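You operate a simulated robot arm through the tools that you are given. There is no shell and no other tool.

You run a simulated robot arm. Do the job below in one go: nothing can be reset, and whatever is moved stays where it is left.

TASK
Cool the load box: MAINS off, discharge, open the vent till COOL lights, then park the brown plug.
Fine: hold DISCHARGE till SAFE lights; stay on STANDBY; PARK socket of the bench amp; leave the vent open.

It is judged by the outcome, as a careful person would: the job done as asked, and still so three seconds after it is handed in. It fails if anything else is knocked over, pushed out of place, dropped, spilled or broken.

THE ROBOT
A 7-joint arm with a two-finger parallel gripper, fixed in place. Base frame: the origin is on the floor under the middle of its stand, x ahead of it, y to its left, z up. Units: mm, rad, N and s.
It reaches about 1247 mm from its shoulder. Its first joint turns from -2.304 to 2.304 rad. Payload 3.91 kg.
The TCP is the grasp point between the finger pads, 30 mm short of the fingertips. In the tool frame z runs along the fingers and y along their closing line. The gripper opens to 110 mm. The fingers are 20 mm wide and 10 mm thick; the gripper's body (48 by 112 mm) begins 55 mm behind the TCP.
Orientation is that of the tool frame in the base frame, as a unit quaternion [x, y, z, w]. With the fingers straight down and closing along the base's y, the tool's x points along the base's -x, its y along +y and its z along -z.

THE INTERFACE
- The arm moves only by the tool nudge_tool. Its arguments are lists of equal length, an entry for each row: "jaw": the gripper command, from -1 (shut) to 1 (fully open), values between in proportion; "slide": the shift along the base's x, y, z in cm, a list of three; "dr": the turn, a rotation vector about the base's x, y, z in rad, a list of three. In form: {"jaw": [jaw, ...], "slide": [[dx, dy, dz], ...], "dr": [[wx, wy, wz], ...]}. A call has 1 to 20 rows; each row shifts and turns the commanded pose from where the row before left it. Rows are played at 5 a second. More than 50 mm and 0.15 rad between two rows, or a gripper value outside its range, and nothing of the call is played. A pose out of reach is approached as far as the arm can. The call stops where the force on the tool passes 40 N (or 10 N more than at its start, if that is more) or the arm is blocked; 0.2 s more then pass. The fingers move at their own pace (about 108 mm/s each) and stop on an object; they squeeze with about 24 N. The grip force told is the motor's: it shows also when the fingers shut on nothing. Time passes only in rows, and 0.2 s behind the last, so rows that do not move let the fingers close. It gives the time, the measured TCP pose, the force on the tool (base axes), the opening and the grip force at its end, in the units of the frame above (readings bear some noise), with the torque about the TCP (base axes, N m) and any sound that the robot's microphone picked up.
- Cameras (640 x 400 px; columns grow to the right, rows downward): "scene" is fixed at [400.1, 649.8, 1568.2]; the picture's right is [0.57, -0.82, 0.00], its down [-0.81, -0.57, -0.12] and it looks along [0.10, 0.07, -0.99] (base axes); focal length 280 px, centre (320, 200). "wrist" rides on the gripper at [72, 17, -103] in the tool frame; the picture's right is [-0.23, 0.97, 0.00], its down [-0.76, -0.18, -0.62] and it looks along [-0.61, -0.14, 0.78] (tool axes); focal length 222 px, centre (320, 200). There is no depth. A picture from a camera that has moved, and an enlarged one, comes with that camera's place and axes in the base frame and with its lens.
- snapshot(camera): a new picture of that camera. The clock stands still meanwhile.
- close_up(camera, box): a new picture of the part [left, top, right, bottom] of that camera's present view, enlarged. The clock stands still meanwhile.
- job_done(): hands the job in; it is judged then, once.

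Nothing tells you positions but the pictures and the camera data. Unless the task says otherwise, let go and move clear before handing in.

The tools are called by a JSON object that holds its "method" and its "body". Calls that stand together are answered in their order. nudge_tool: Moves the arm, as the interface text tells. Its arguments: {"type":"object","properties":{"jaw":{"type":"array"},"slide":{"type":"array"},"dr":{"type":"array"}},"required":["jaw","slide","dr"]} The other tools are called the same way: snapshot (camera) takes a picture; close_up (camera, box) takes an enlarged picture of a part of a camera's view; job_done () hands the job in.

At the start:

```text
t: 0.0
tool_pos: [290.0, 560.7, 1106.0]
tcp_rot: [0.0, 1.0, 0.0, 0.001]
force: [0.7, 0.1, 0.5]
wrist_torque: [0.0, 0.02, 0.02]
finger_gap: 110.1
finger_force: 0.1
```

scene: 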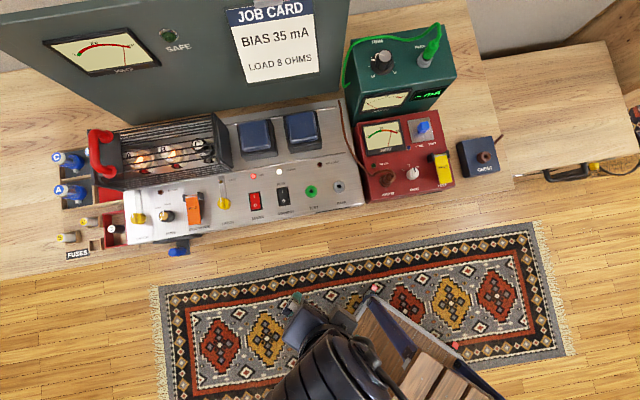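
wrist: 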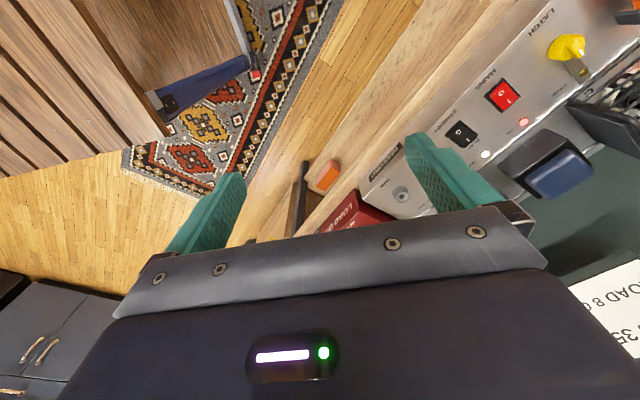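

The bench lies ahead of and above the rug in the scene view: a grey bench amp with MAINS, STANDBY, jacks and a red load box to its right. I'll look closer before moving anything.

{"method": "close_up", "body": {"camera": "scene", "box": [120, 150, 240, 250]}}

{"method": "close_up", "body": {"camera": "scene", "box": [230, 140, 370, 230]}}

{"method": "close_up", "body": {"camera": "scene", "box": [340, 100, 520, 210]}}

{"method": "close_up", "body": {"camera": "scene", "box": [40, 10, 340, 130]}}

{"method": "close_up", "body": {"camera": "scene", "box": [40, 130, 200, 270]}}

{"method": "close_up", "body": {"camera": "scene", "box": [330, 20, 470, 120]}}

```text
4.00 times, centred on (180, 200) of scene
camera zoom: at [400.1, 649.8, 1568.2], right [0.57, -0.82, 0.0], down [-0.81, -0.57, -0.12], along [0.1, 0.07, -0.99], focal length 1120 px, centre (880, 200)
```

zoom: 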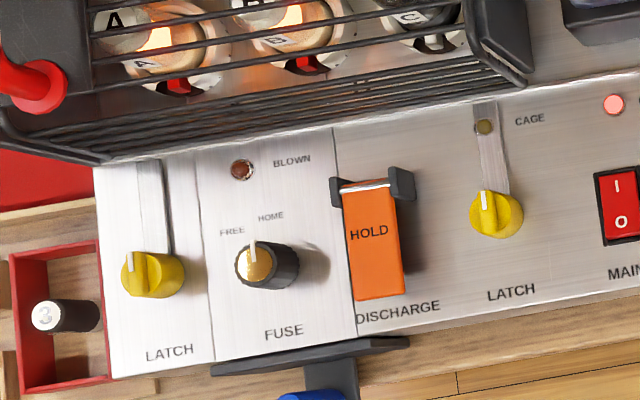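

```text
4.44 times, centred on (300, 185) of scene
camera zoom: at [400.1, 649.8, 1568.2], right [0.57, -0.82, 0.0], down [-0.81, -0.57, -0.12], along [0.1, 0.07, -0.99], focal length 1244 px, centre (409, 267)
```

zoom: 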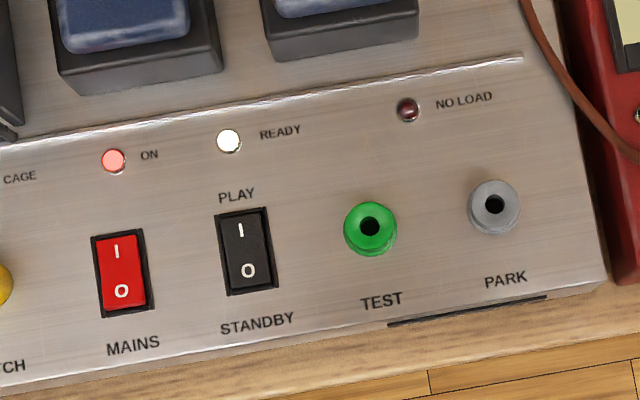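

```text
3.56 times, centred on (430, 155) of scene
camera zoom: at [400.1, 649.8, 1568.2], right [0.57, -0.82, 0.0], down [-0.81, -0.57, -0.12], along [0.1, 0.07, -0.99], focal length 995 px, centre (-71, 360)
```

zoom: 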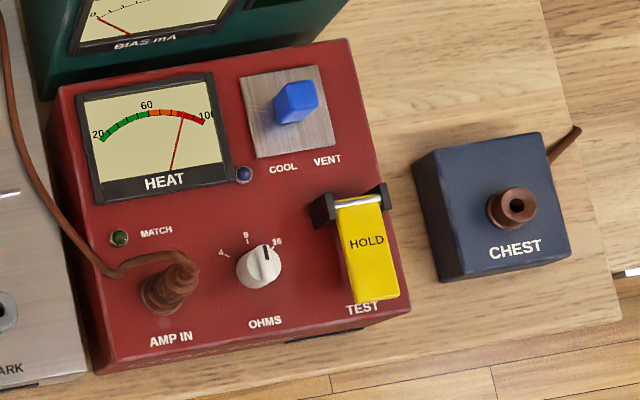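

```text
2.13 times, centred on (190, 70) of scene
camera zoom: at [400.1, 649.8, 1568.2], right [0.57, -0.82, 0.0], down [-0.81, -0.57, -0.12], along [0.1, 0.07, -0.99], focal length 597 px, centre (597, 477)
```

zoom: 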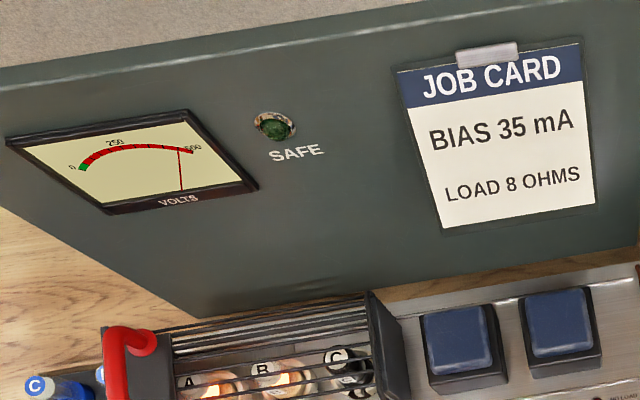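

```text
2.86 times, centred on (120, 200) of scene
camera zoom: at [400.1, 649.8, 1568.2], right [0.57, -0.82, 0.0], down [-0.81, -0.57, -0.12], along [0.1, 0.07, -0.99], focal length 800 px, centre (891, 200)
```

zoom: 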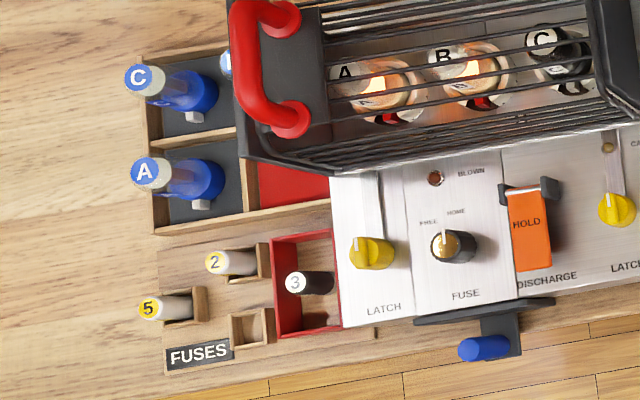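

```text
4.00 times, centred on (400, 70) of scene
camera zoom: at [400.1, 649.8, 1568.2], right [0.57, -0.82, 0.0], down [-0.81, -0.57, -0.12], along [0.1, 0.07, -0.99], focal length 1120 px, centre (0, 720)
```

zoom: 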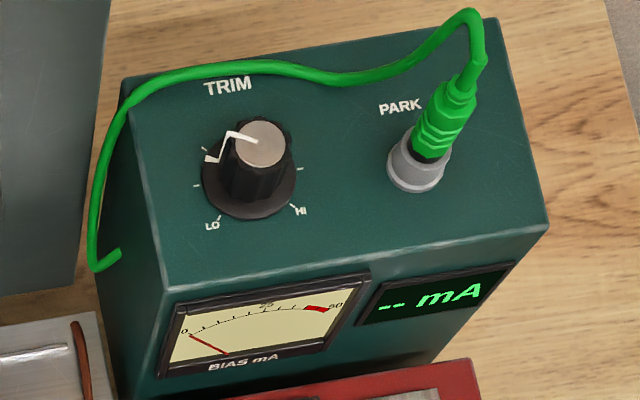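

The amp's row of controls runs at about 45° in the base frame, at z ≈ 833: MAINS is near (374, 841), PARK near (534, 681) and AMP IN near (615, 586). I'll turn the tool +45° so the wrist camera faces the bench squarely.

{"method": "nudge_tool", "body": {"jaw": [1, 1, 1, 1, 1, 1, 1], "slide": [[0, 0, 0], [0, 0, 0], [0, 0, 0], [0, 0, 0], [0, 0, 0], [0, 0, 0], [0, 0, 0]], "dr": [[0, 0, 0.131], [0, 0, 0.131], [0, 0, 0.131], [0, 0, 0.131], [0, 0, 0.131], [0, 0, 0.13], [0, 0, 0]]}}

```text
t: 1.6
tool_pos: [289.7, 560.5, 1105.6]
tcp_rot: [-0.383, 0.924, 0.0, 0.0]
force: [-0.2, -0.1, -0.1]
wrist_torque: [0.01, 0.02, 0.0]
finger_gap: 109.9
finger_force: 0.0
```

{"method": "snapshot", "body": {"camera": "wrist"}}

{"method": "snapshot", "body": {"camera": "scene"}}

```text
taken
camera wrist: at [225.1, 521.9, 1208.9], right [-0.53, 0.85, 0.0], down [0.66, 0.41, 0.62], along [0.53, 0.33, -0.78], focal length 222 px, centre (320, 200)
```

wrist: 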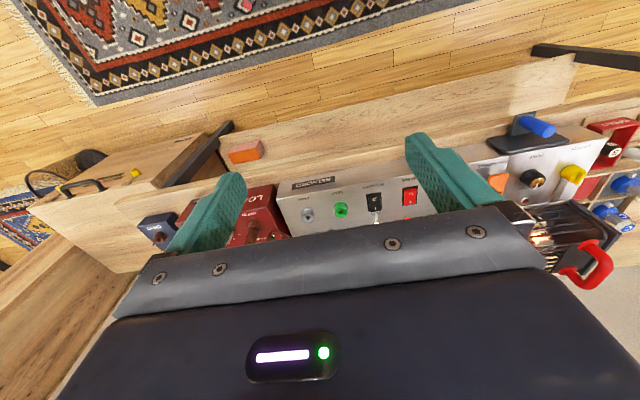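

```text
taken
```

scene: 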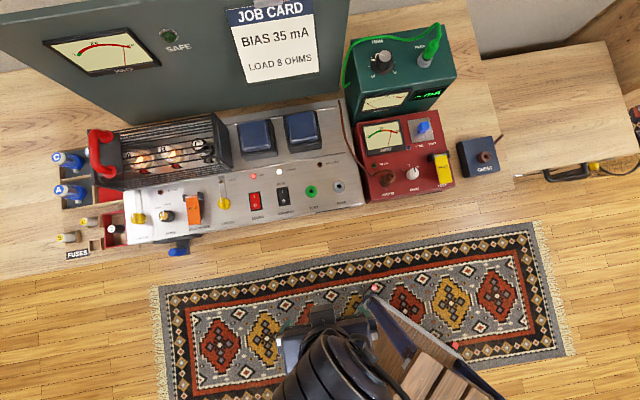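

The bench is upside down in the wrist view, with its front edge at the top. I'll move the tool forward over the amp's left and centre controls for a closer look, staying high.

{"method": "nudge_tool", "body": {"jaw": [1, 1, 1, 1, 1, 1], "slide": [[0.86, 3.64, -1], [0.86, 3.64, -1], [0.86, 3.64, -1], [0.86, 3.64, -1], [0.86, 3.64, -1], [0, 0, 0]], "dr": [[0, 0, 0], [0, 0, 0], [0, 0, 0], [0, 0, 0], [0, 0, 0], [0, 0, 0]]}}

```text
t: 3.0
tool_pos: [333.2, 741.9, 1052.1]
tcp_rot: [-0.382, 0.924, 0.0, 0.0]
force: [0.4, -0.9, 0.7]
wrist_torque: [0.0, -0.01, -0.02]
finger_gap: 109.9
finger_force: 0.2
```

{"method": "snapshot", "body": {"camera": "wrist"}}

{"method": "snapshot", "body": {"camera": "scene"}}

```text
taken
camera wrist: at [268.3, 704.1, 1156.3], right [-0.53, 0.85, 0.0], down [0.66, 0.41, 0.62], along [0.53, 0.33, -0.78], focal length 222 px, centre (320, 200)
```

wrist: 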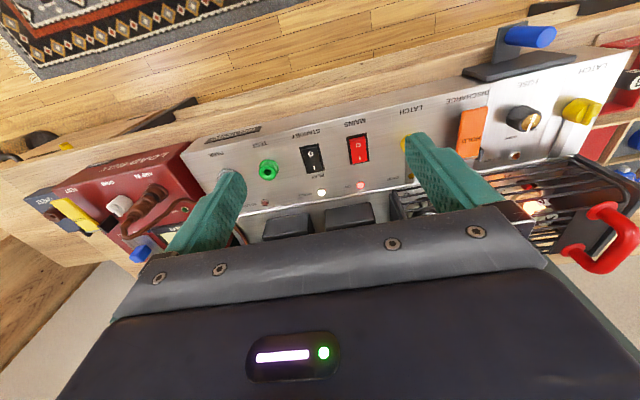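

```text
taken
```

scene: 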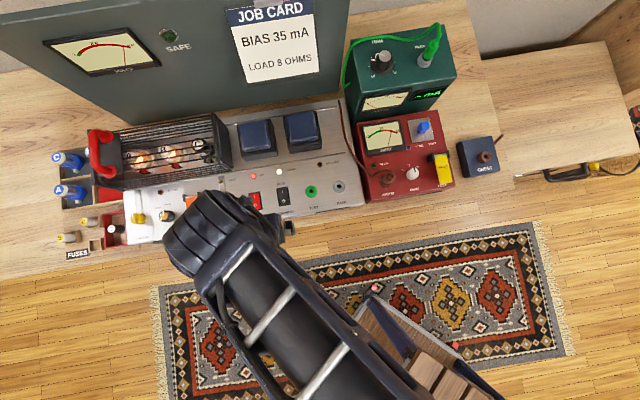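

{"method": "close_up", "body": {"camera": "wrist", "box": [240, 100, 420, 212]}}

{"method": "close_up", "body": {"camera": "wrist", "box": [20, 120, 240, 260]}}

{"method": "close_up", "body": {"camera": "wrist", "box": [430, 20, 640, 160]}}

```text
3.56 times, centred on (330, 156) of wrist
camera zoom: at [268.3, 704.1, 1156.3], right [-0.53, 0.85, 0.0], down [0.66, 0.41, 0.62], along [0.53, 0.33, -0.78], focal length 790 px, centre (284, 356)
```

zoom: 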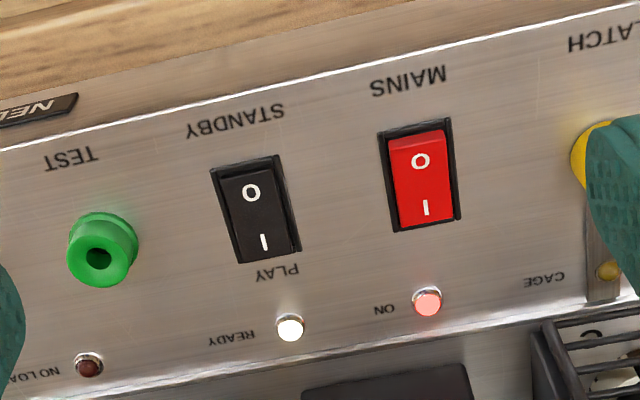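

```text
2.86 times, centred on (130, 190) of wrist
camera zoom: at [268.3, 704.1, 1156.3], right [-0.53, 0.85, 0.0], down [0.66, 0.41, 0.62], along [0.53, 0.33, -0.78], focal length 635 px, centre (863, 229)
```

zoom: 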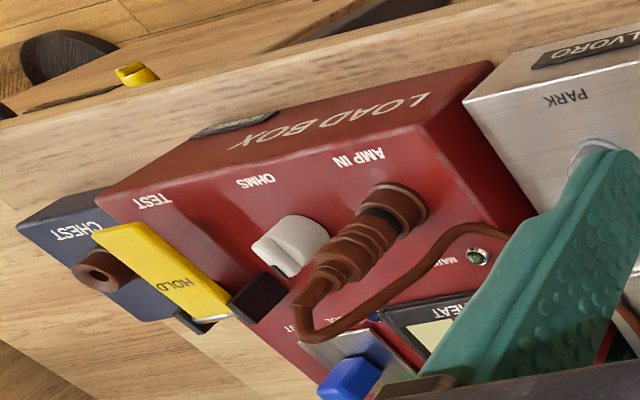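

```text
2.86 times, centred on (535, 90) of wrist
camera zoom: at [268.3, 704.1, 1156.3], right [-0.53, 0.85, 0.0], down [0.66, 0.41, 0.62], along [0.53, 0.33, -0.78], focal length 635 px, centre (-294, 514)
```

zoom: 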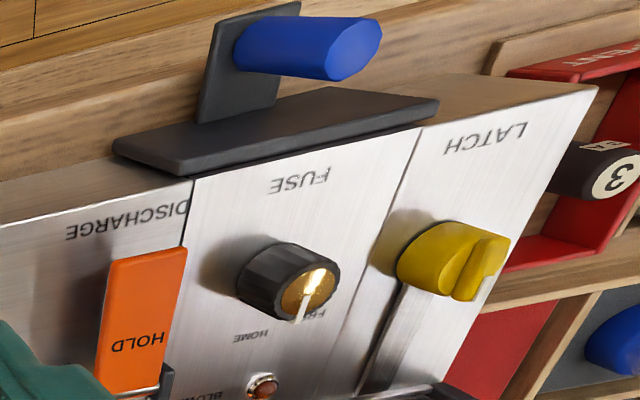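

MAINS is the red rocker, with its raised O end (robot side) at about (364, 833, 833). ON is lit, so I is pressed now. I'll shut the fingers, go to about 25 mm above the O end, and check the alignment.

{"method": "nudge_tool", "body": {"jaw": [-1, -1, -1, -1, -1, -1, -1], "slide": [[0.65, 1.81, -3.0], [0.65, 1.81, -3.0], [0.65, 1.81, -3.0], [0.65, 1.81, -3.0], [0.63, 1.82, -3.4], [0, 0, 0], [0, 0, 0]], "dr": [[0, 0, 0], [0, 0, 0], [0, 0, 0], [0, 0, 0], [0, 0, 0], [0, 0, 0], [0, 0, 0]]}}

{"method": "snapshot", "body": {"camera": "wrist"}}

{"method": "snapshot", "body": {"camera": "scene"}}

```text
t: 4.6
tool_pos: [366.4, 834.2, 902.1]
tcp_rot: [-0.384, 0.923, 0.001, 0.0]
force: [-0.2, 0.2, -0.6]
wrist_torque: [-0.03, 0.03, -0.01]
finger_gap: 0.0
finger_force: 24.2
```

```text
taken
camera wrist: at [302.5, 794.9, 1005.8], right [-0.53, 0.85, 0.0], down [0.66, 0.41, 0.62], along [0.53, 0.33, -0.78], focal length 222 px, centre (320, 200)
```

wrist: 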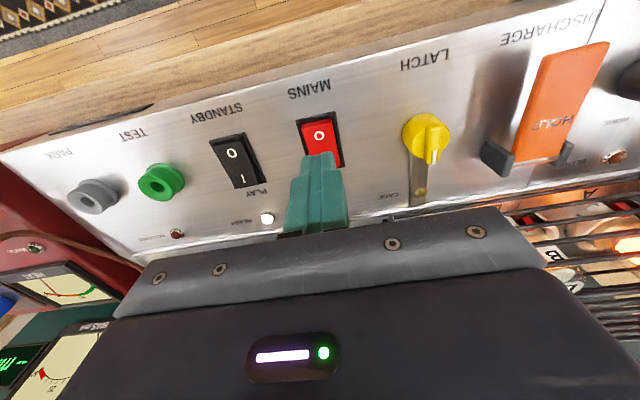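

```text
taken
```

scene: 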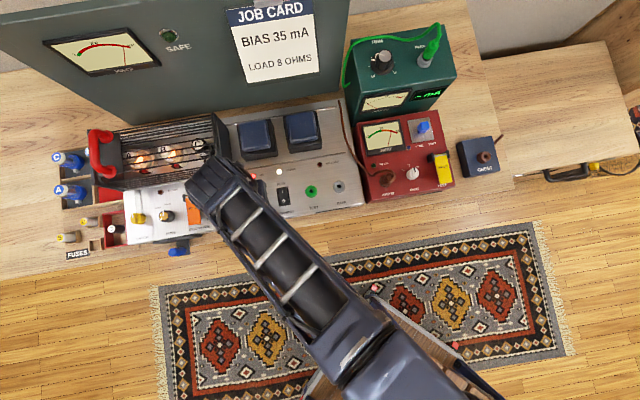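

The fingertips are lined up with the red rocker, a few mm toward its centre from the O mark. I'll shift 3 mm toward the front and descend slowly onto it.

{"method": "nudge_tool", "body": {"jaw": [-1, -1, -1, -1, -1, -1, -1], "slide": [[-0.25, -0.3, -1.2], [0, 0, -1.2], [0, 0, -0.8], [0, 0, -0.4], [0, 0, -0.3], [0, 0, -0.2], [0, 0, 0]], "dr": [[0, 0, 0], [0, 0, 0], [0, 0, 0], [0, 0, 0], [0, 0, 0], [0, 0, 0], [0, 0, 0]]}}

{"method": "close_up", "body": {"camera": "wrist", "box": [200, 60, 440, 240]}}

```text
t: 5.8
tool_pos: [363.0, 831.3, 868.8]
tcp_rot: [-0.384, 0.923, 0.002, 0.002]
force: [-1.0, -4.1, 11.5]
wrist_torque: [-0.07, -0.08, -0.07]
finger_gap: 0.0
finger_force: 24.2
stopped in row 6: the force on the tool passed its limit at 45 N (the readings are from after the stop); the commanded pose is now the measured one
```

```text
2.22 times, centred on (320, 150) of wrist
camera zoom: at [298.1, 792.4, 971.2], right [-0.53, 0.85, 0.0], down [0.66, 0.41, 0.63], along [0.53, 0.33, -0.78], focal length 494 px, centre (320, 311)
```

zoom: 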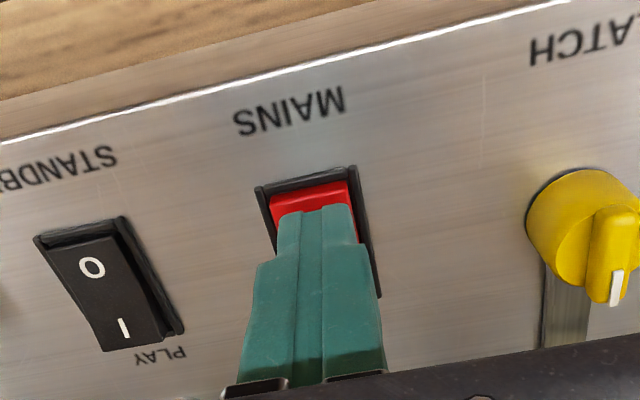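

{"method": "nudge_tool", "body": {"jaw": [-1, -1, -1, -1], "slide": [[0, 0, 1.5], [0, 0, 2.5], [-1.5, -1.5, 2], [0, 0, 0]], "dr": [[0, 0, 0], [0, 0, 0], [0, 0, 0], [0, 0, 0]]}}

{"method": "close_up", "body": {"camera": "wrist", "box": [200, 60, 440, 240]}}

{"method": "snapshot", "body": {"camera": "scene"}}

```text
t: 6.8
tool_pos: [346.4, 816.3, 925.7]
tcp_rot: [-0.383, 0.924, 0.0, 0.002]
force: [0.4, 0.2, -0.4]
wrist_torque: [0.01, 0.02, 0.01]
finger_gap: 0.1
finger_force: 24.1
```

```text
2.22 times, centred on (320, 150) of wrist
camera zoom: at [283.2, 776.6, 1028.5], right [-0.53, 0.85, 0.0], down [0.66, 0.41, 0.63], along [0.53, 0.33, -0.78], focal length 494 px, centre (320, 311)
```

zoom: 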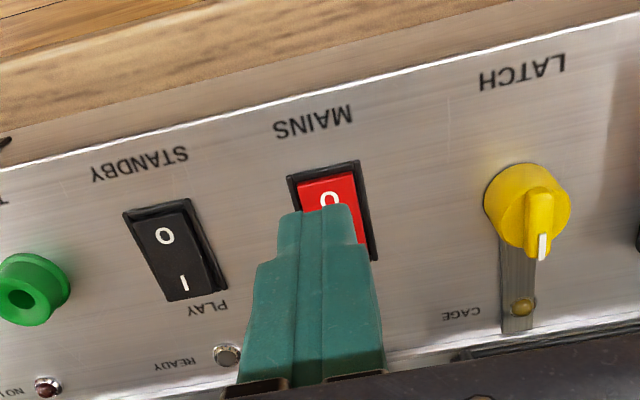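

```text
taken
```

scene: 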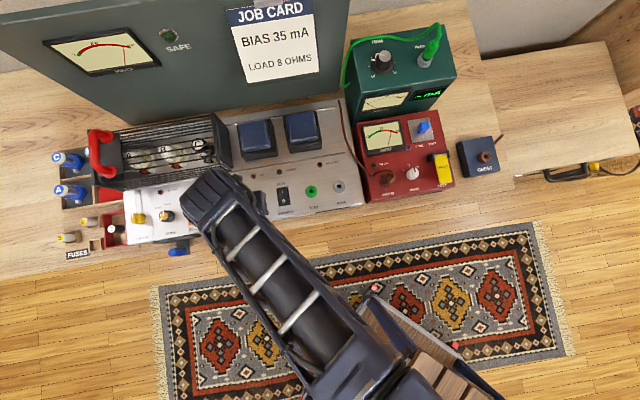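

MAINS is off: the READY lamp and the tubes have gone dark. The orange DISCHARGE paddle comes next, with its free end at about (238, 934, 841). I'll move over it, staying above the knobs.

{"method": "nudge_tool", "body": {"jaw": [-1, -1, -1, -1, -1, -1], "slide": [[-2.48, 3.17, 0], [-2.48, 3.17, 0], [-2.48, 3.17, 0], [-2.48, 3.17, 0], [0, 0, 0], [0, 0, 0]], "dr": [[0, 0, 0], [0, 0, 0], [0, 0, 0], [0, 0, 0], [0, 0, 0], [0, 0, 0]]}}

{"method": "snapshot", "body": {"camera": "wrist"}}

{"method": "snapshot", "body": {"camera": "scene"}}

```text
t: 8.2
tool_pos: [246.3, 944.7, 926.1]
tcp_rot: [-0.383, 0.924, 0.002, 0.001]
force: [-0.9, 0.1, 0.2]
wrist_torque: [-0.01, 0.03, 0.01]
finger_gap: 0.0
finger_force: 23.9
```

```text
taken
camera wrist: at [181.8, 904.8, 1029.2], right [-0.53, 0.85, 0.0], down [0.66, 0.41, 0.63], along [0.53, 0.33, -0.78], focal length 222 px, centre (320, 200)
```

wrist: 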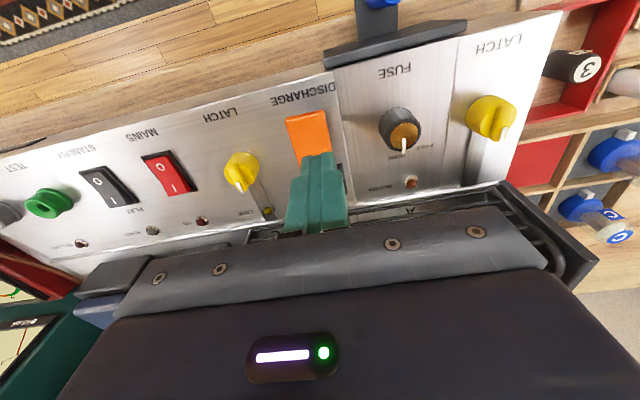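

```text
taken
```

scene: 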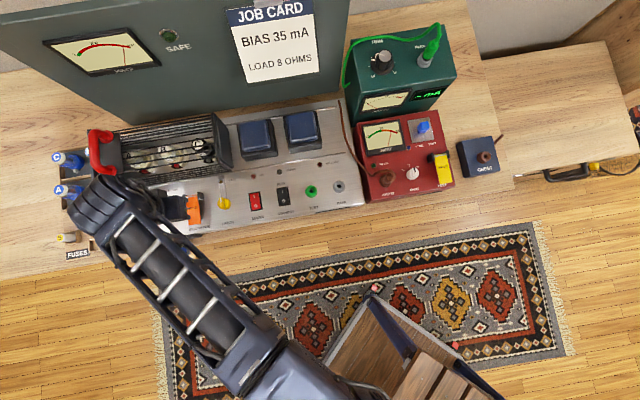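

The mains rocker now sits flat on O. The fingertips are about 8 mm to the right of the paddle's centre line in this view, so I'll correct along the row and descend to just above the paddle.

{"method": "nudge_tool", "body": {"jaw": [-1, -1, -1, -1, -1, -1, -1], "slide": [[0.55, -0.6, -1.5], [0, 0, -1.5], [0, 0, -1.2], [0, 0, -0.3], [0, 0, -0.3], [0, 0, -0.3], [0, 0, 0]], "dr": [[0, 0, 0], [0, 0, 0], [0, 0, 0], [0, 0, 0], [0, 0, 0], [0, 0, 0], [0, 0, 0]]}}

{"method": "snapshot", "body": {"camera": "wrist"}}

{"method": "close_up", "body": {"camera": "scene", "box": [40, 10, 340, 130]}}

```text
t: 9.8
tool_pos: [254.7, 936.9, 877.5]
tcp_rot: [-0.383, 0.924, 0.003, 0.002]
force: [1.7, -3.4, 14.0]
wrist_torque: [0.01, -0.11, -0.03]
finger_gap: 0.2
finger_force: 23.5
```

```text
taken
camera wrist: at [189.2, 898.5, 980.1], right [-0.53, 0.85, 0.0], down [0.66, 0.41, 0.63], along [0.53, 0.33, -0.78], focal length 222 px, centre (320, 200)
```

wrist: 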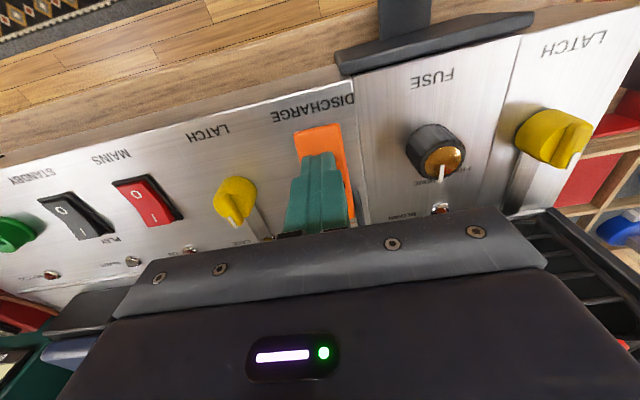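

```text
2.13 times, centred on (190, 70) of scene
camera zoom: at [400.1, 649.8, 1568.2], right [0.57, -0.82, 0.0], down [-0.81, -0.57, -0.12], along [0.1, 0.07, -0.99], focal length 597 px, centre (597, 477)
```

zoom: 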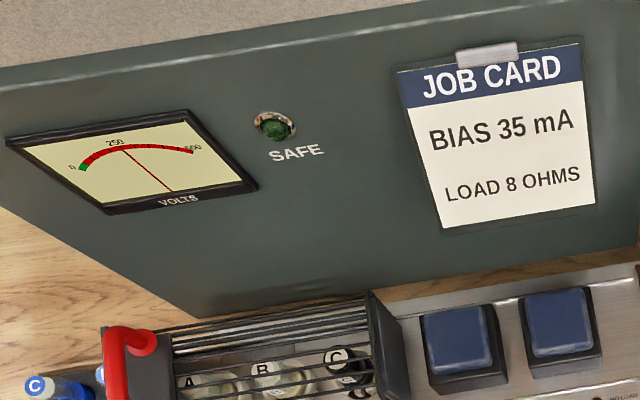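

The paddle is being pressed at 14 N and VOLTS has fallen to about 250. I'll press slightly further and hold.

{"method": "nudge_tool", "body": {"jaw": [-1, -1, -1, -1, -1, -1], "slide": [[0, 0, -0.2], [0, 0, 0], [0, 0, 0], [0, 0, 0], [0, 0, 0], [0, 0, 0]], "dr": [[0, 0, 0], [0, 0, 0], [0, 0, 0], [0, 0, 0], [0, 0, 0], [0, 0, 0]]}}

{"method": "close_up", "body": {"camera": "scene", "box": [40, 10, 340, 130]}}

```text
t: 11.3
tool_pos: [253.8, 937.3, 878.0]
tcp_rot: [-0.384, 0.923, 0.003, 0.001]
force: [-0.5, -0.6, 9.5]
wrist_torque: [0.02, -0.05, 0.04]
finger_gap: 0.0
finger_force: 23.6
stopped in row 6: the force on the tool passed its limit at 40 N (the readings are from after the stop); the commanded pose is now the measured one
```

```text
2.13 times, centred on (190, 70) of scene
camera zoom: at [400.1, 649.8, 1568.2], right [0.57, -0.82, 0.0], down [-0.81, -0.57, -0.12], along [0.1, 0.07, -0.99], focal length 597 px, centre (597, 477)
```

zoom: 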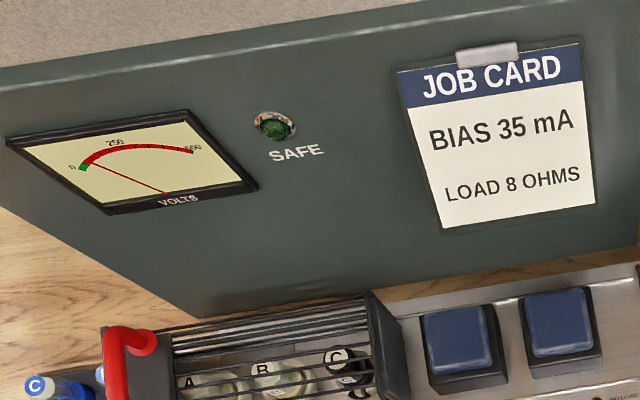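

VOLTS is down near the green zone but SAFE is not yet lit, so I'll keep holding.

{"method": "nudge_tool", "body": {"jaw": [-1, -1, -1, -1, -1, -1], "slide": [[0, 0, -0.05], [0, 0, 0], [0, 0, 0], [0, 0, 0], [0, 0, 0], [0, 0, 0]], "dr": [[0, 0, 0], [0, 0, 0], [0, 0, 0], [0, 0, 0], [0, 0, 0], [0, 0, 0]]}}

{"method": "close_up", "body": {"camera": "scene", "box": [40, 10, 340, 130]}}

```text
t: 12.7
tool_pos: [253.0, 937.5, 877.0]
tcp_rot: [-0.384, 0.923, 0.005, 0.003]
force: [-3.7, 6.9, 26.1]
wrist_torque: [0.35, -0.09, 0.09]
finger_gap: 0.1
finger_force: 24.2
```

```text
2.13 times, centred on (190, 70) of scene
camera zoom: at [400.1, 649.8, 1568.2], right [0.57, -0.82, 0.0], down [-0.81, -0.57, -0.12], along [0.1, 0.07, -0.99], focal length 597 px, centre (597, 477)
```

zoom: 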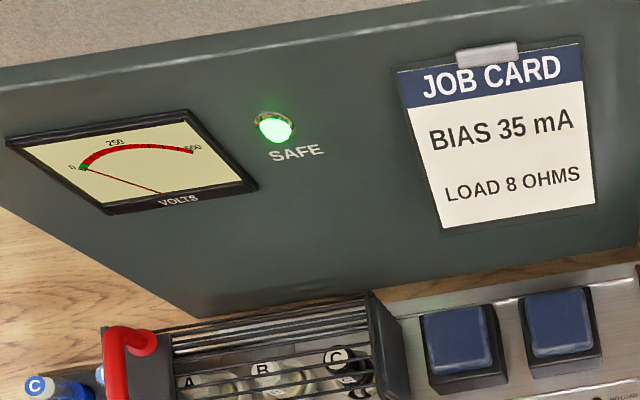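

SAFE is lit. I'll hold a little longer for margin, then lift off and check that it stays lit.

{"method": "nudge_tool", "body": {"jaw": [-1, -1, -1, -1, -1, -1, -1, -1, -1], "slide": [[0, 0, 0.03], [0, 0, 0], [0, 0, 0.03], [0, 0, 0], [0, 0, 1.5], [0, 0, 2.5], [0, 0, 3], [0, 0, 2], [0, 0, 0]], "dr": [[0, 0, 0], [0, 0, 0], [0, 0, 0], [0, 0, 0], [0, 0, 0], [0, 0, 0], [0, 0, 0], [0, 0, 0], [0, 0, 0]]}}

{"method": "close_up", "body": {"camera": "scene", "box": [40, 10, 340, 130]}}

{"method": "snapshot", "body": {"camera": "wrist"}}

```text
t: 14.7
tool_pos: [252.9, 938.2, 966.1]
tcp_rot: [-0.384, 0.923, 0.003, 0.002]
force: [-0.2, -0.7, -0.8]
wrist_torque: [-0.01, 0.03, 0.0]
finger_gap: 0.2
finger_force: 24.5
```

```text
2.13 times, centred on (190, 70) of scene
camera zoom: at [400.1, 649.8, 1568.2], right [0.57, -0.82, 0.0], down [-0.81, -0.57, -0.12], along [0.1, 0.07, -0.99], focal length 597 px, centre (597, 477)
```

zoom: 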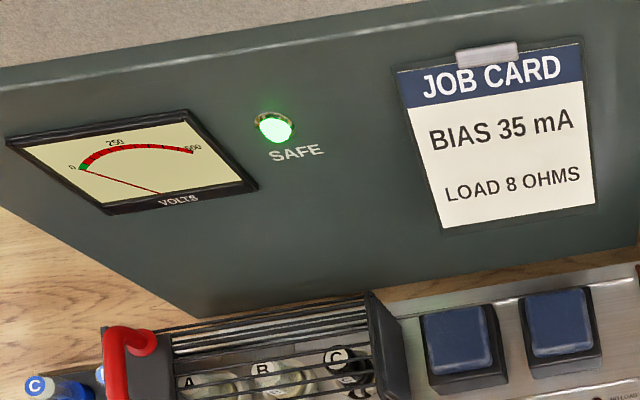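

```text
taken
camera wrist: at [188.8, 898.9, 1069.4], right [-0.53, 0.85, 0.0], down [0.66, 0.41, 0.63], along [0.53, 0.33, -0.78], focal length 222 px, centre (320, 200)
```

wrist: 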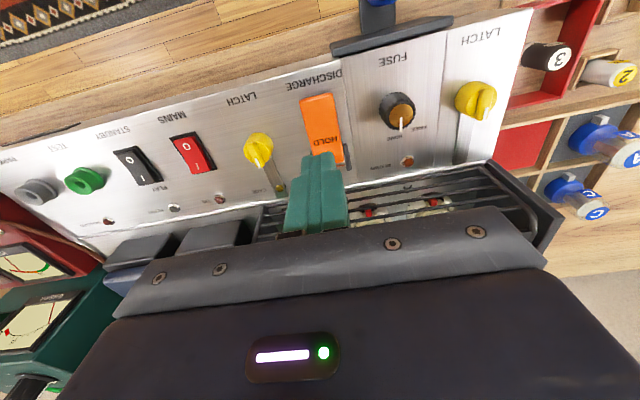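

SAFE stays lit with the paddle released. I'll travel at a safe height over to the load box to look at the VENT and the brown plug.

{"method": "nudge_tool", "body": {"jaw": [-1, -1, -1, -1, -1, -1, -1, -1, -1, -1, -1, -1, -1, -1, -1], "slide": [[0, 0, 4], [3.2, -2.9, 1], [3.2, -2.9, 0.5], [3.2, -2.9, 0], [3.2, -2.9, 0], [3.2, -2.9, 0], [3.2, -2.9, 0], [3.2, -2.9, 0], [3.2, -2.9, 0], [3.2, -2.9, 0], [3.2, -2.9, 0], [3.2, -2.9, 0], [3.2, -2.9, 0], [0, 0, 0], [0, 0, 0]], "dr": [[0, 0, 0], [0, 0, 0], [0, 0, 0], [0, 0, 0], [0, 0, 0], [0, 0, 0], [0, 0, 0], [0, 0, 0], [0, 0, 0], [0, 0, 0], [0, 0, 0], [0, 0, 0], [0, 0, 0], [0, 0, 0], [0, 0, 0]]}}

{"method": "snapshot", "body": {"camera": "wrist"}}

{"method": "snapshot", "body": {"camera": "scene"}}

```text
t: 17.9
tool_pos: [634.5, 592.5, 1019.2]
tcp_rot: [-0.384, 0.923, 0.003, 0.002]
force: [-0.2, -1.0, 0.6]
wrist_torque: [0.03, -0.01, 0.01]
finger_gap: 0.0
finger_force: 23.6
```

```text
taken
camera wrist: at [570.6, 552.5, 1121.7], right [-0.53, 0.85, 0.0], down [0.66, 0.41, 0.63], along [0.53, 0.33, -0.78], focal length 222 px, centre (320, 200)
```

wrist: 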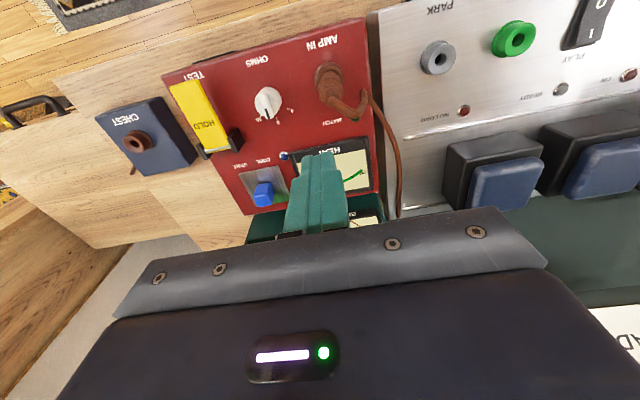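

```text
taken
```

scene: 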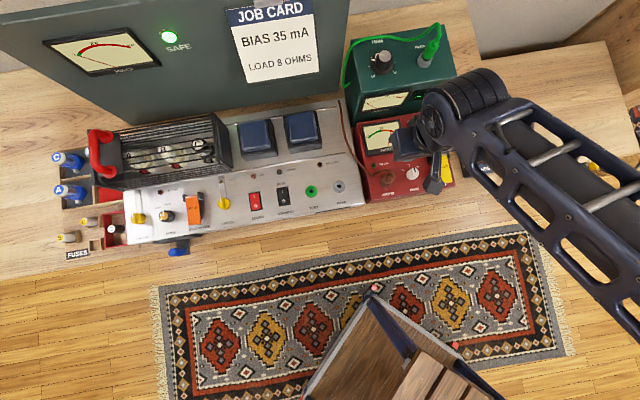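

{"method": "close_up", "body": {"camera": "wrist", "box": [220, 130, 320, 230]}}

{"method": "close_up", "body": {"camera": "wrist", "box": [240, 20, 400, 140]}}

{"method": "close_up", "body": {"camera": "wrist", "box": [380, 0, 640, 160]}}

{"method": "close_up", "body": {"camera": "scene", "box": [340, 100, 460, 210]}}

```text
4.00 times, centred on (270, 180) of wrist
camera zoom: at [570.6, 552.5, 1121.7], right [-0.53, 0.85, 0.0], down [0.66, 0.41, 0.63], along [0.53, 0.33, -0.78], focal length 888 px, centre (520, 280)
```

zoom: 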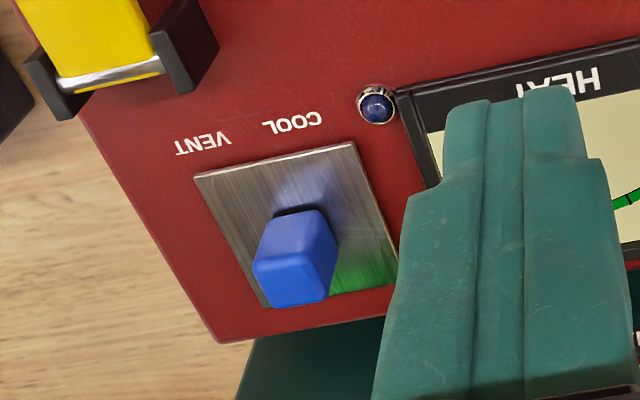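

```text
3.33 times, centred on (320, 80) of wrist
camera zoom: at [570.6, 552.5, 1121.7], right [-0.53, 0.85, 0.0], down [0.66, 0.41, 0.63], along [0.53, 0.33, -0.78], focal length 740 px, centre (320, 600)
```

zoom: 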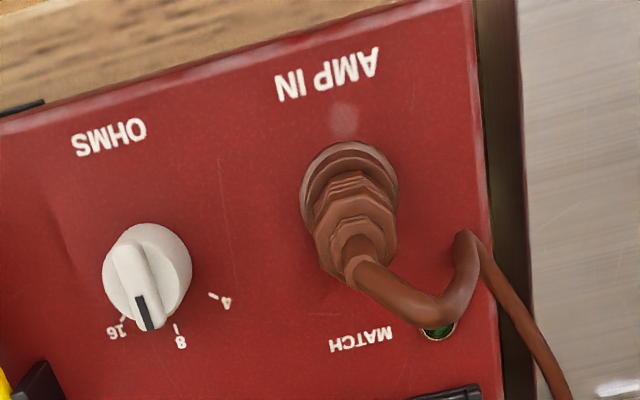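

```text
2.46 times, centred on (510, 80) of wrist
camera zoom: at [570.6, 552.5, 1121.7], right [-0.53, 0.85, 0.0], down [0.66, 0.41, 0.63], along [0.53, 0.33, -0.78], focal length 547 px, centre (-148, 495)
```

zoom: 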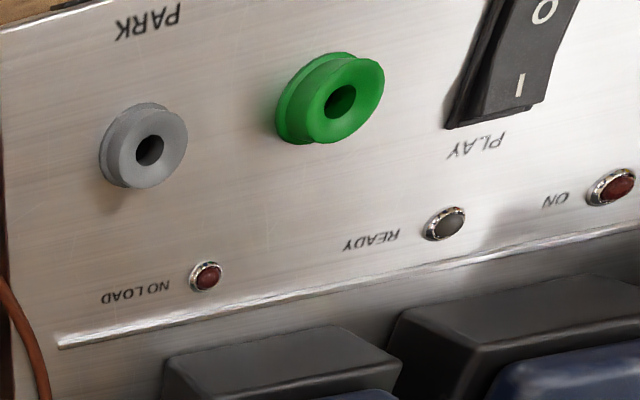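

```text
3.64 times, centred on (400, 155) of scene
camera zoom: at [400.1, 649.8, 1568.2], right [0.57, -0.82, 0.0], down [-0.81, -0.57, -0.12], along [0.1, 0.07, -0.99], focal length 1018 px, centre (29, 364)
```

zoom: 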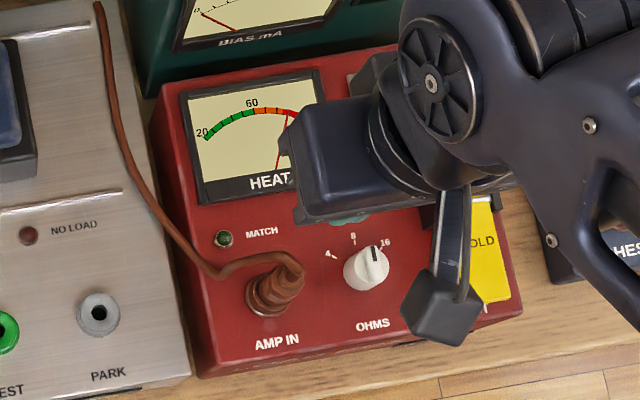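

The VENT is a blue knob or lever on a metal plate near (780, 587), and the COOL lamp beside it is unlit. I'll move the wrist camera closer to see which way it moves.

{"method": "nudge_tool", "body": {"jaw": [-1, -1, -1, -1], "slide": [[0.43, 1.84, -1.5], [0.43, 1.84, -1.5], [0, 0, -1.5], [0, 0, 0]], "dr": [[0, 0, 0], [0, 0, 0], [0, 0, 0], [0, 0, 0]]}}

{"method": "snapshot", "body": {"camera": "wrist"}}

{"method": "close_up", "body": {"camera": "wrist", "box": [140, 120, 300, 240]}}

```text
t: 18.9
tool_pos: [644.8, 627.1, 974.7]
tcp_rot: [-0.383, 0.924, 0.003, 0.002]
force: [-0.3, 1.0, 0.3]
wrist_torque: [0.0, -0.02, 0.02]
finger_gap: 0.0
finger_force: 24.1
```

```text
taken
camera wrist: at [580.7, 588.5, 1078.1], right [-0.53, 0.85, 0.01], down [0.66, 0.41, 0.63], along [0.53, 0.33, -0.78], focal length 222 px, centre (320, 200)
```

wrist: 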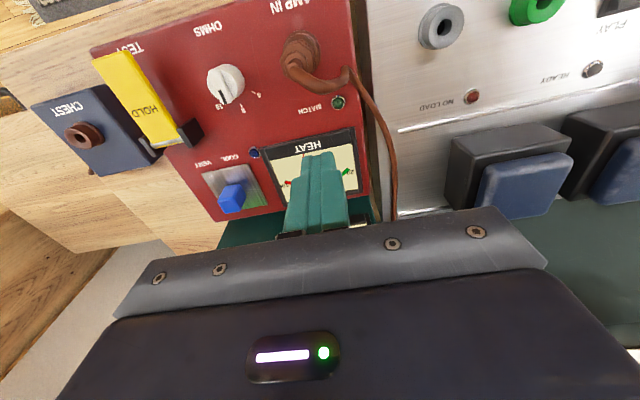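

```text
3.33 times, centred on (220, 180) of wrist
camera zoom: at [580.7, 588.5, 1078.1], right [-0.53, 0.85, 0.01], down [0.66, 0.41, 0.63], along [0.53, 0.33, -0.78], focal length 740 px, centre (653, 267)
```

zoom: 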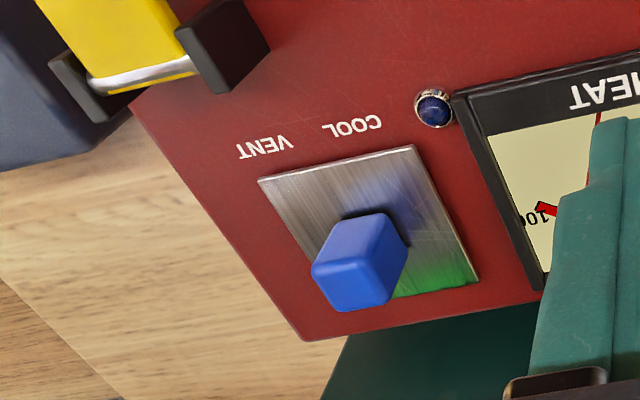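

{"method": "close_up", "body": {"camera": "wrist", "box": [190, 150, 270, 220]}}

{"method": "close_up", "body": {"camera": "scene", "box": [380, 110, 460, 180]}}

```text
5.71 times, centred on (230, 185) of wrist
camera zoom: at [580.7, 588.5, 1078.1], right [-0.53, 0.85, 0.01], down [0.66, 0.41, 0.63], along [0.53, 0.33, -0.78], focal length 1269 px, centre (834, 286)
```

zoom: 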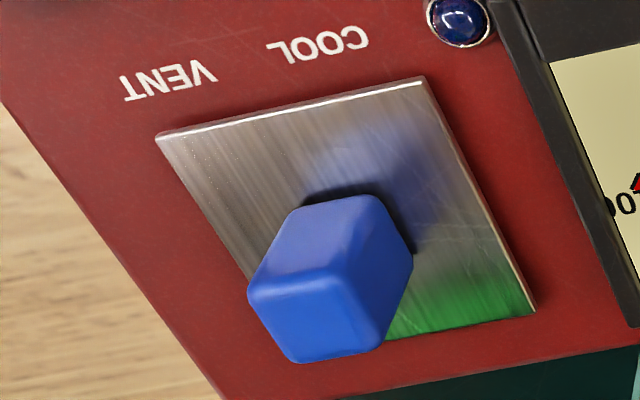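

```text
5.71 times, centred on (420, 145) of scene
camera zoom: at [400.1, 649.8, 1568.2], right [0.57, -0.82, 0.0], down [-0.81, -0.57, -0.12], along [0.1, 0.07, -0.99], focal length 1599 px, centre (-251, 514)
```

zoom: 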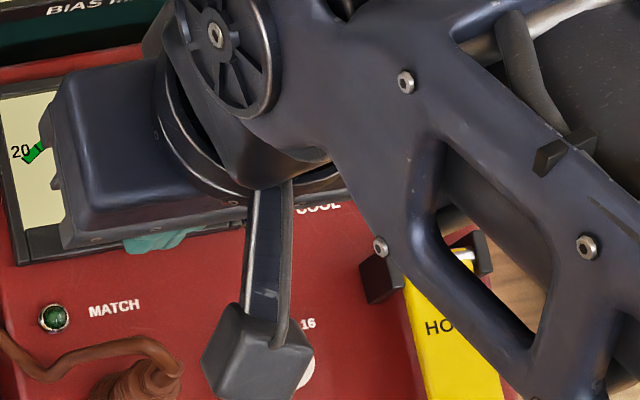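

The blue knob looks like a square block about 17 mm wide and 20 mm tall, centred on a 60 mm plate. How it moves isn't clear from here, so I'll move the arm aside to get the overhead view unobstructed.

{"method": "nudge_tool", "body": {"jaw": [-1, -1, -1, -1, -1, -1], "slide": [[-2.8, 2.8, 1.5], [-2.8, 2.8, 1], [-2.8, 2.8, 0], [-2.8, 2.8, 0], [-1.5, 1.5, 0], [0, 0, 0]], "dr": [[0, 0, 0], [0, 0, 0], [0, 0, 0], [0, 0, 0], [0, 0, 0], [0, 0, 0]]}}

{"method": "close_up", "body": {"camera": "scene", "box": [395, 105, 451, 140]}}

{"method": "close_up", "body": {"camera": "scene", "box": [355, 140, 435, 190]}}

{"method": "snapshot", "body": {"camera": "scene"}}

```text
t: 20.3
tool_pos: [519.3, 753.9, 999.4]
tcp_rot: [-0.384, 0.923, 0.002, 0.001]
force: [0.0, 0.0, 0.0]
wrist_torque: [-0.01, 0.01, 0.03]
finger_gap: 0.0
finger_force: 24.2
```

```text
11.43 times, centred on (423, 122) of scene
camera zoom: at [400.1, 649.8, 1568.2], right [0.57, -0.82, 0.0], down [-0.81, -0.57, -0.12], along [0.1, 0.07, -0.99], focal length 3199 px, centre (-857, 1086)
```

zoom: 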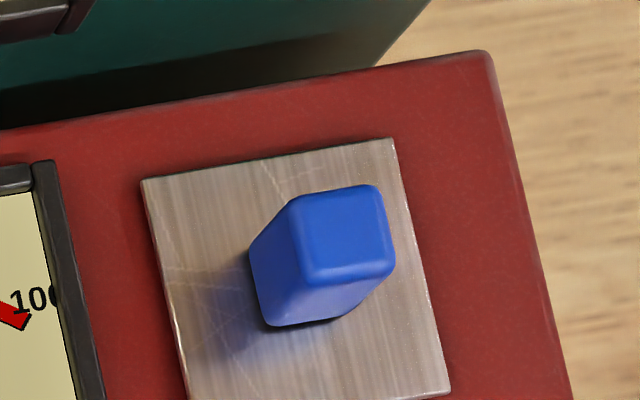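

```text
8.00 times, centred on (395, 165) of scene
camera zoom: at [400.1, 649.8, 1568.2], right [0.57, -0.82, 0.0], down [-0.81, -0.57, -0.12], along [0.1, 0.07, -0.99], focal length 2239 px, centre (-280, 480)
```

zoom: 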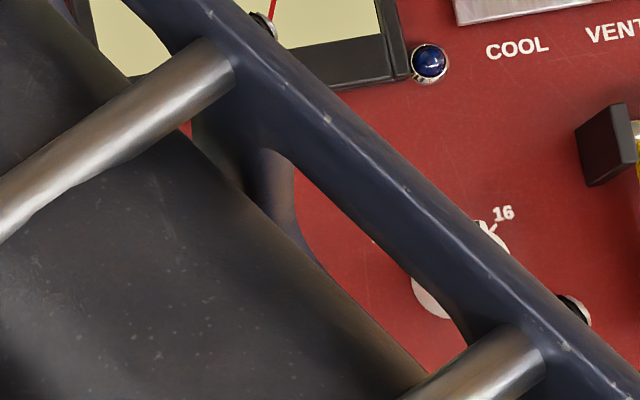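

```text
taken
```

scene: 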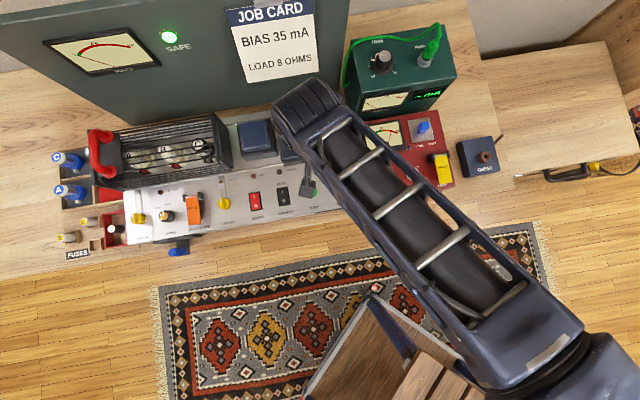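

The plate has no slot, so it's either a sliding shutter or a lid with the knob at about (788, 586, top z ≈ 870). The green meter box stands close behind it (front at d ≈ 1030 mm, measured horizontally away from the robot, top z ≈ 995). I'll approach tilted back 15° for clearance, with the jaws open about 50 mm.

{"method": "nudge_tool", "body": {"jaw": [-0.1, -0.1, -0.1, -0.1, -0.1, -0.1, -0.1, -0.1, -0.1, -0.1], "slide": [[3.8, -2.35, 0], [3.8, -2.35, 0], [3.8, -2.35, 0], [3.8, -2.35, 0], [3.8, -2.35, -0.5], [3.8, -2.35, -1], [2.3, -1.4, -1], [0, 0, -0.5], [0, 0, 0], [0, 0, 0]], "dr": [[0, 0, 0], [0, 0, 0], [0.046, -0.046, 0], [0.046, -0.046, 0], [0.046, -0.046, 0], [0.046, -0.046, 0], [0, 0, 0], [0, 0, 0], [0, 0, 0], [0, 0, 0]]}}

{"method": "snapshot", "body": {"camera": "wrist"}}

{"method": "snapshot", "body": {"camera": "scene"}}

```text
t: 22.5
tool_pos: [768.9, 597.9, 970.5]
tcp_rot: [-0.38, 0.915, 0.052, 0.122]
force: [-0.1, 1.0, 0.2]
wrist_torque: [0.02, 0.01, 0.01]
finger_gap: 49.3
finger_force: 0.0
```

```text
taken
camera wrist: at [688.2, 542.4, 1051.4], right [-0.54, 0.84, 0.06], down [0.53, 0.28, 0.8], along [0.66, 0.46, -0.6], focal length 222 px, centre (320, 200)
```

wrist: 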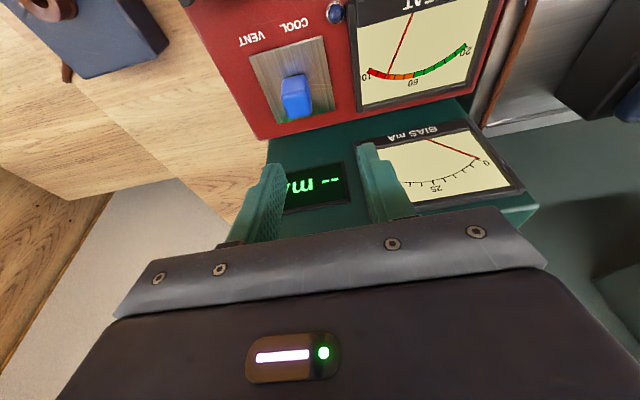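

```text
taken
```

scene: 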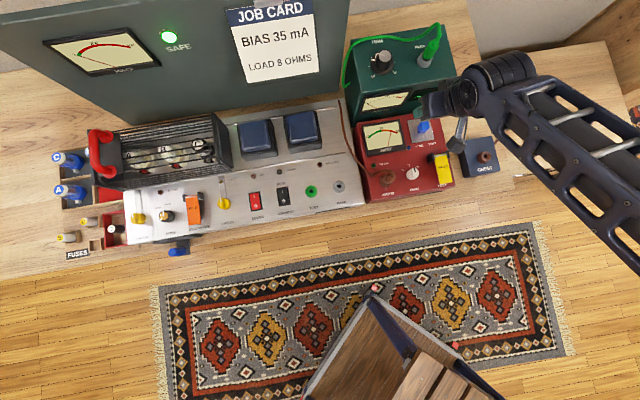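

{"method": "close_up", "body": {"camera": "wrist", "box": [230, 20, 350, 140]}}

```text
3.33 times, centred on (290, 80) of wrist
camera zoom: at [688.2, 542.4, 1051.4], right [-0.54, 0.84, 0.06], down [0.53, 0.28, 0.8], along [0.66, 0.46, -0.6], focal length 740 px, centre (420, 600)
```

zoom: 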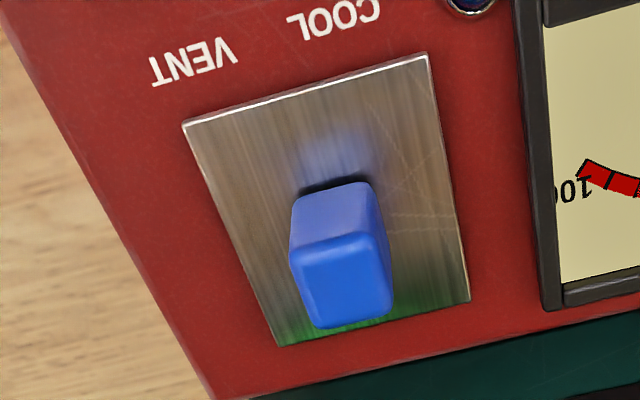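

From two wrist views the plate works out at z ≈ 856, r 104–162 and d 932–993 (r is horizontal, to the robot's right across the bench). The knob stands at about d 963, r 133. I'll line up over it and drop to just above the knob to check.

{"method": "nudge_tool", "body": {"jaw": [-0.1, -0.1, -0.1, -0.1], "slide": [[0.3, -1.5, 0], [0, 0, -2.2], [0, 0, -2.2], [0, 0, 0]], "dr": [[0, 0, 0], [0, 0, 0], [0, 0, 0], [0, 0, 0]]}}

{"method": "snapshot", "body": {"camera": "wrist"}}

{"method": "close_up", "body": {"camera": "scene", "box": [380, 80, 480, 160]}}

```text
t: 23.5
tool_pos: [774.0, 584.0, 926.9]
tcp_rot: [-0.38, 0.916, 0.052, 0.121]
force: [0.1, 1.0, 0.1]
wrist_torque: [0.0, -0.01, 0.01]
finger_gap: 49.3
finger_force: 0.0
```

```text
taken
camera wrist: at [693.1, 526.7, 1007.2], right [-0.54, 0.84, 0.06], down [0.53, 0.28, 0.8], along [0.66, 0.46, -0.6], focal length 222 px, centre (320, 200)
```

wrist: 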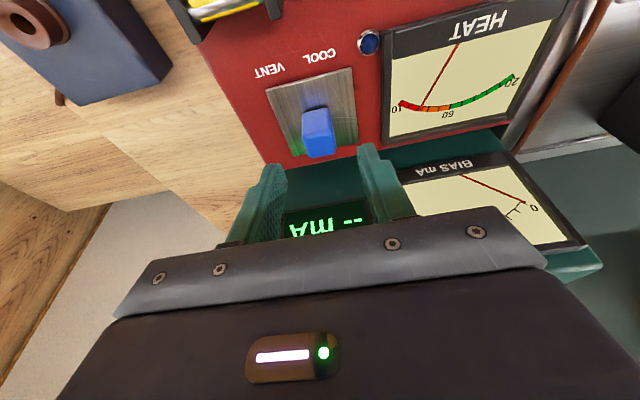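

```text
5.00 times, centred on (430, 120) of scene
camera zoom: at [400.1, 649.8, 1568.2], right [0.57, -0.82, 0.0], down [-0.81, -0.57, -0.12], along [0.1, 0.07, -0.99], focal length 1400 px, centre (-230, 600)
```

zoom: 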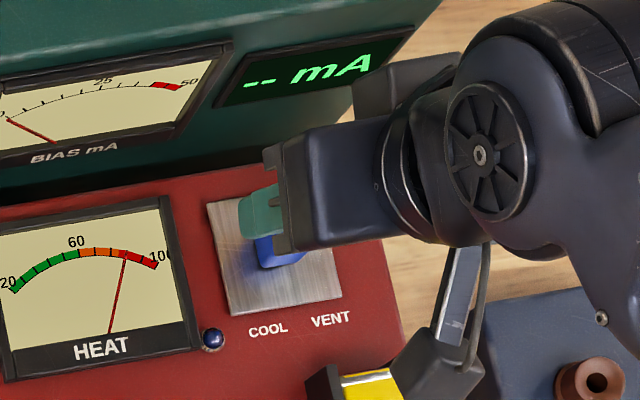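

The knob is centred between the fingers in the wrist view. I'll descend over it with open jaws to just above the plate.

{"method": "nudge_tool", "body": {"jaw": [-0.1, -0.1, -0.1, -0.1, -0.1], "slide": [[-0.15, -0.1, -1.2], [0, 0, -1.0], [0, 0, -0.7], [0, 0, -0.4], [0, 0, 0]], "dr": [[0, 0, 0], [0, 0, 0], [0, 0, 0], [0, 0, 0], [0, 0, 0]]}}

{"method": "snapshot", "body": {"camera": "wrist"}}

{"method": "close_up", "body": {"camera": "scene", "box": [380, 80, 480, 160]}}

```text
t: 24.7
tool_pos: [772.9, 582.7, 894.0]
tcp_rot: [-0.38, 0.915, 0.053, 0.122]
force: [-0.2, 0.2, -0.5]
wrist_torque: [0.0, -0.03, 0.02]
finger_gap: 49.6
finger_force: 0.1
```

```text
taken
camera wrist: at [690.9, 526.3, 974.3], right [-0.54, 0.84, 0.06], down [0.53, 0.28, 0.8], along [0.66, 0.46, -0.6], focal length 222 px, centre (320, 200)
```

wrist: 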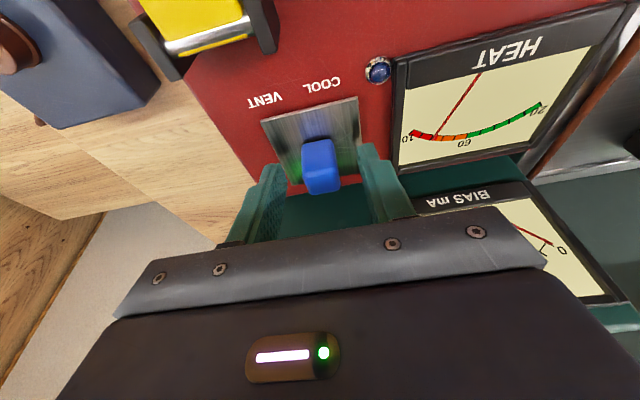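

```text
5.00 times, centred on (430, 120) of scene
camera zoom: at [400.1, 649.8, 1568.2], right [0.57, -0.82, 0.0], down [-0.81, -0.57, -0.12], along [0.1, 0.07, -0.99], focal length 1400 px, centre (-230, 600)
```

zoom: 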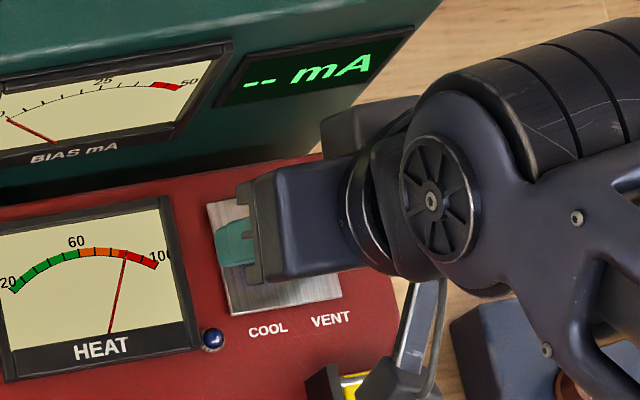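

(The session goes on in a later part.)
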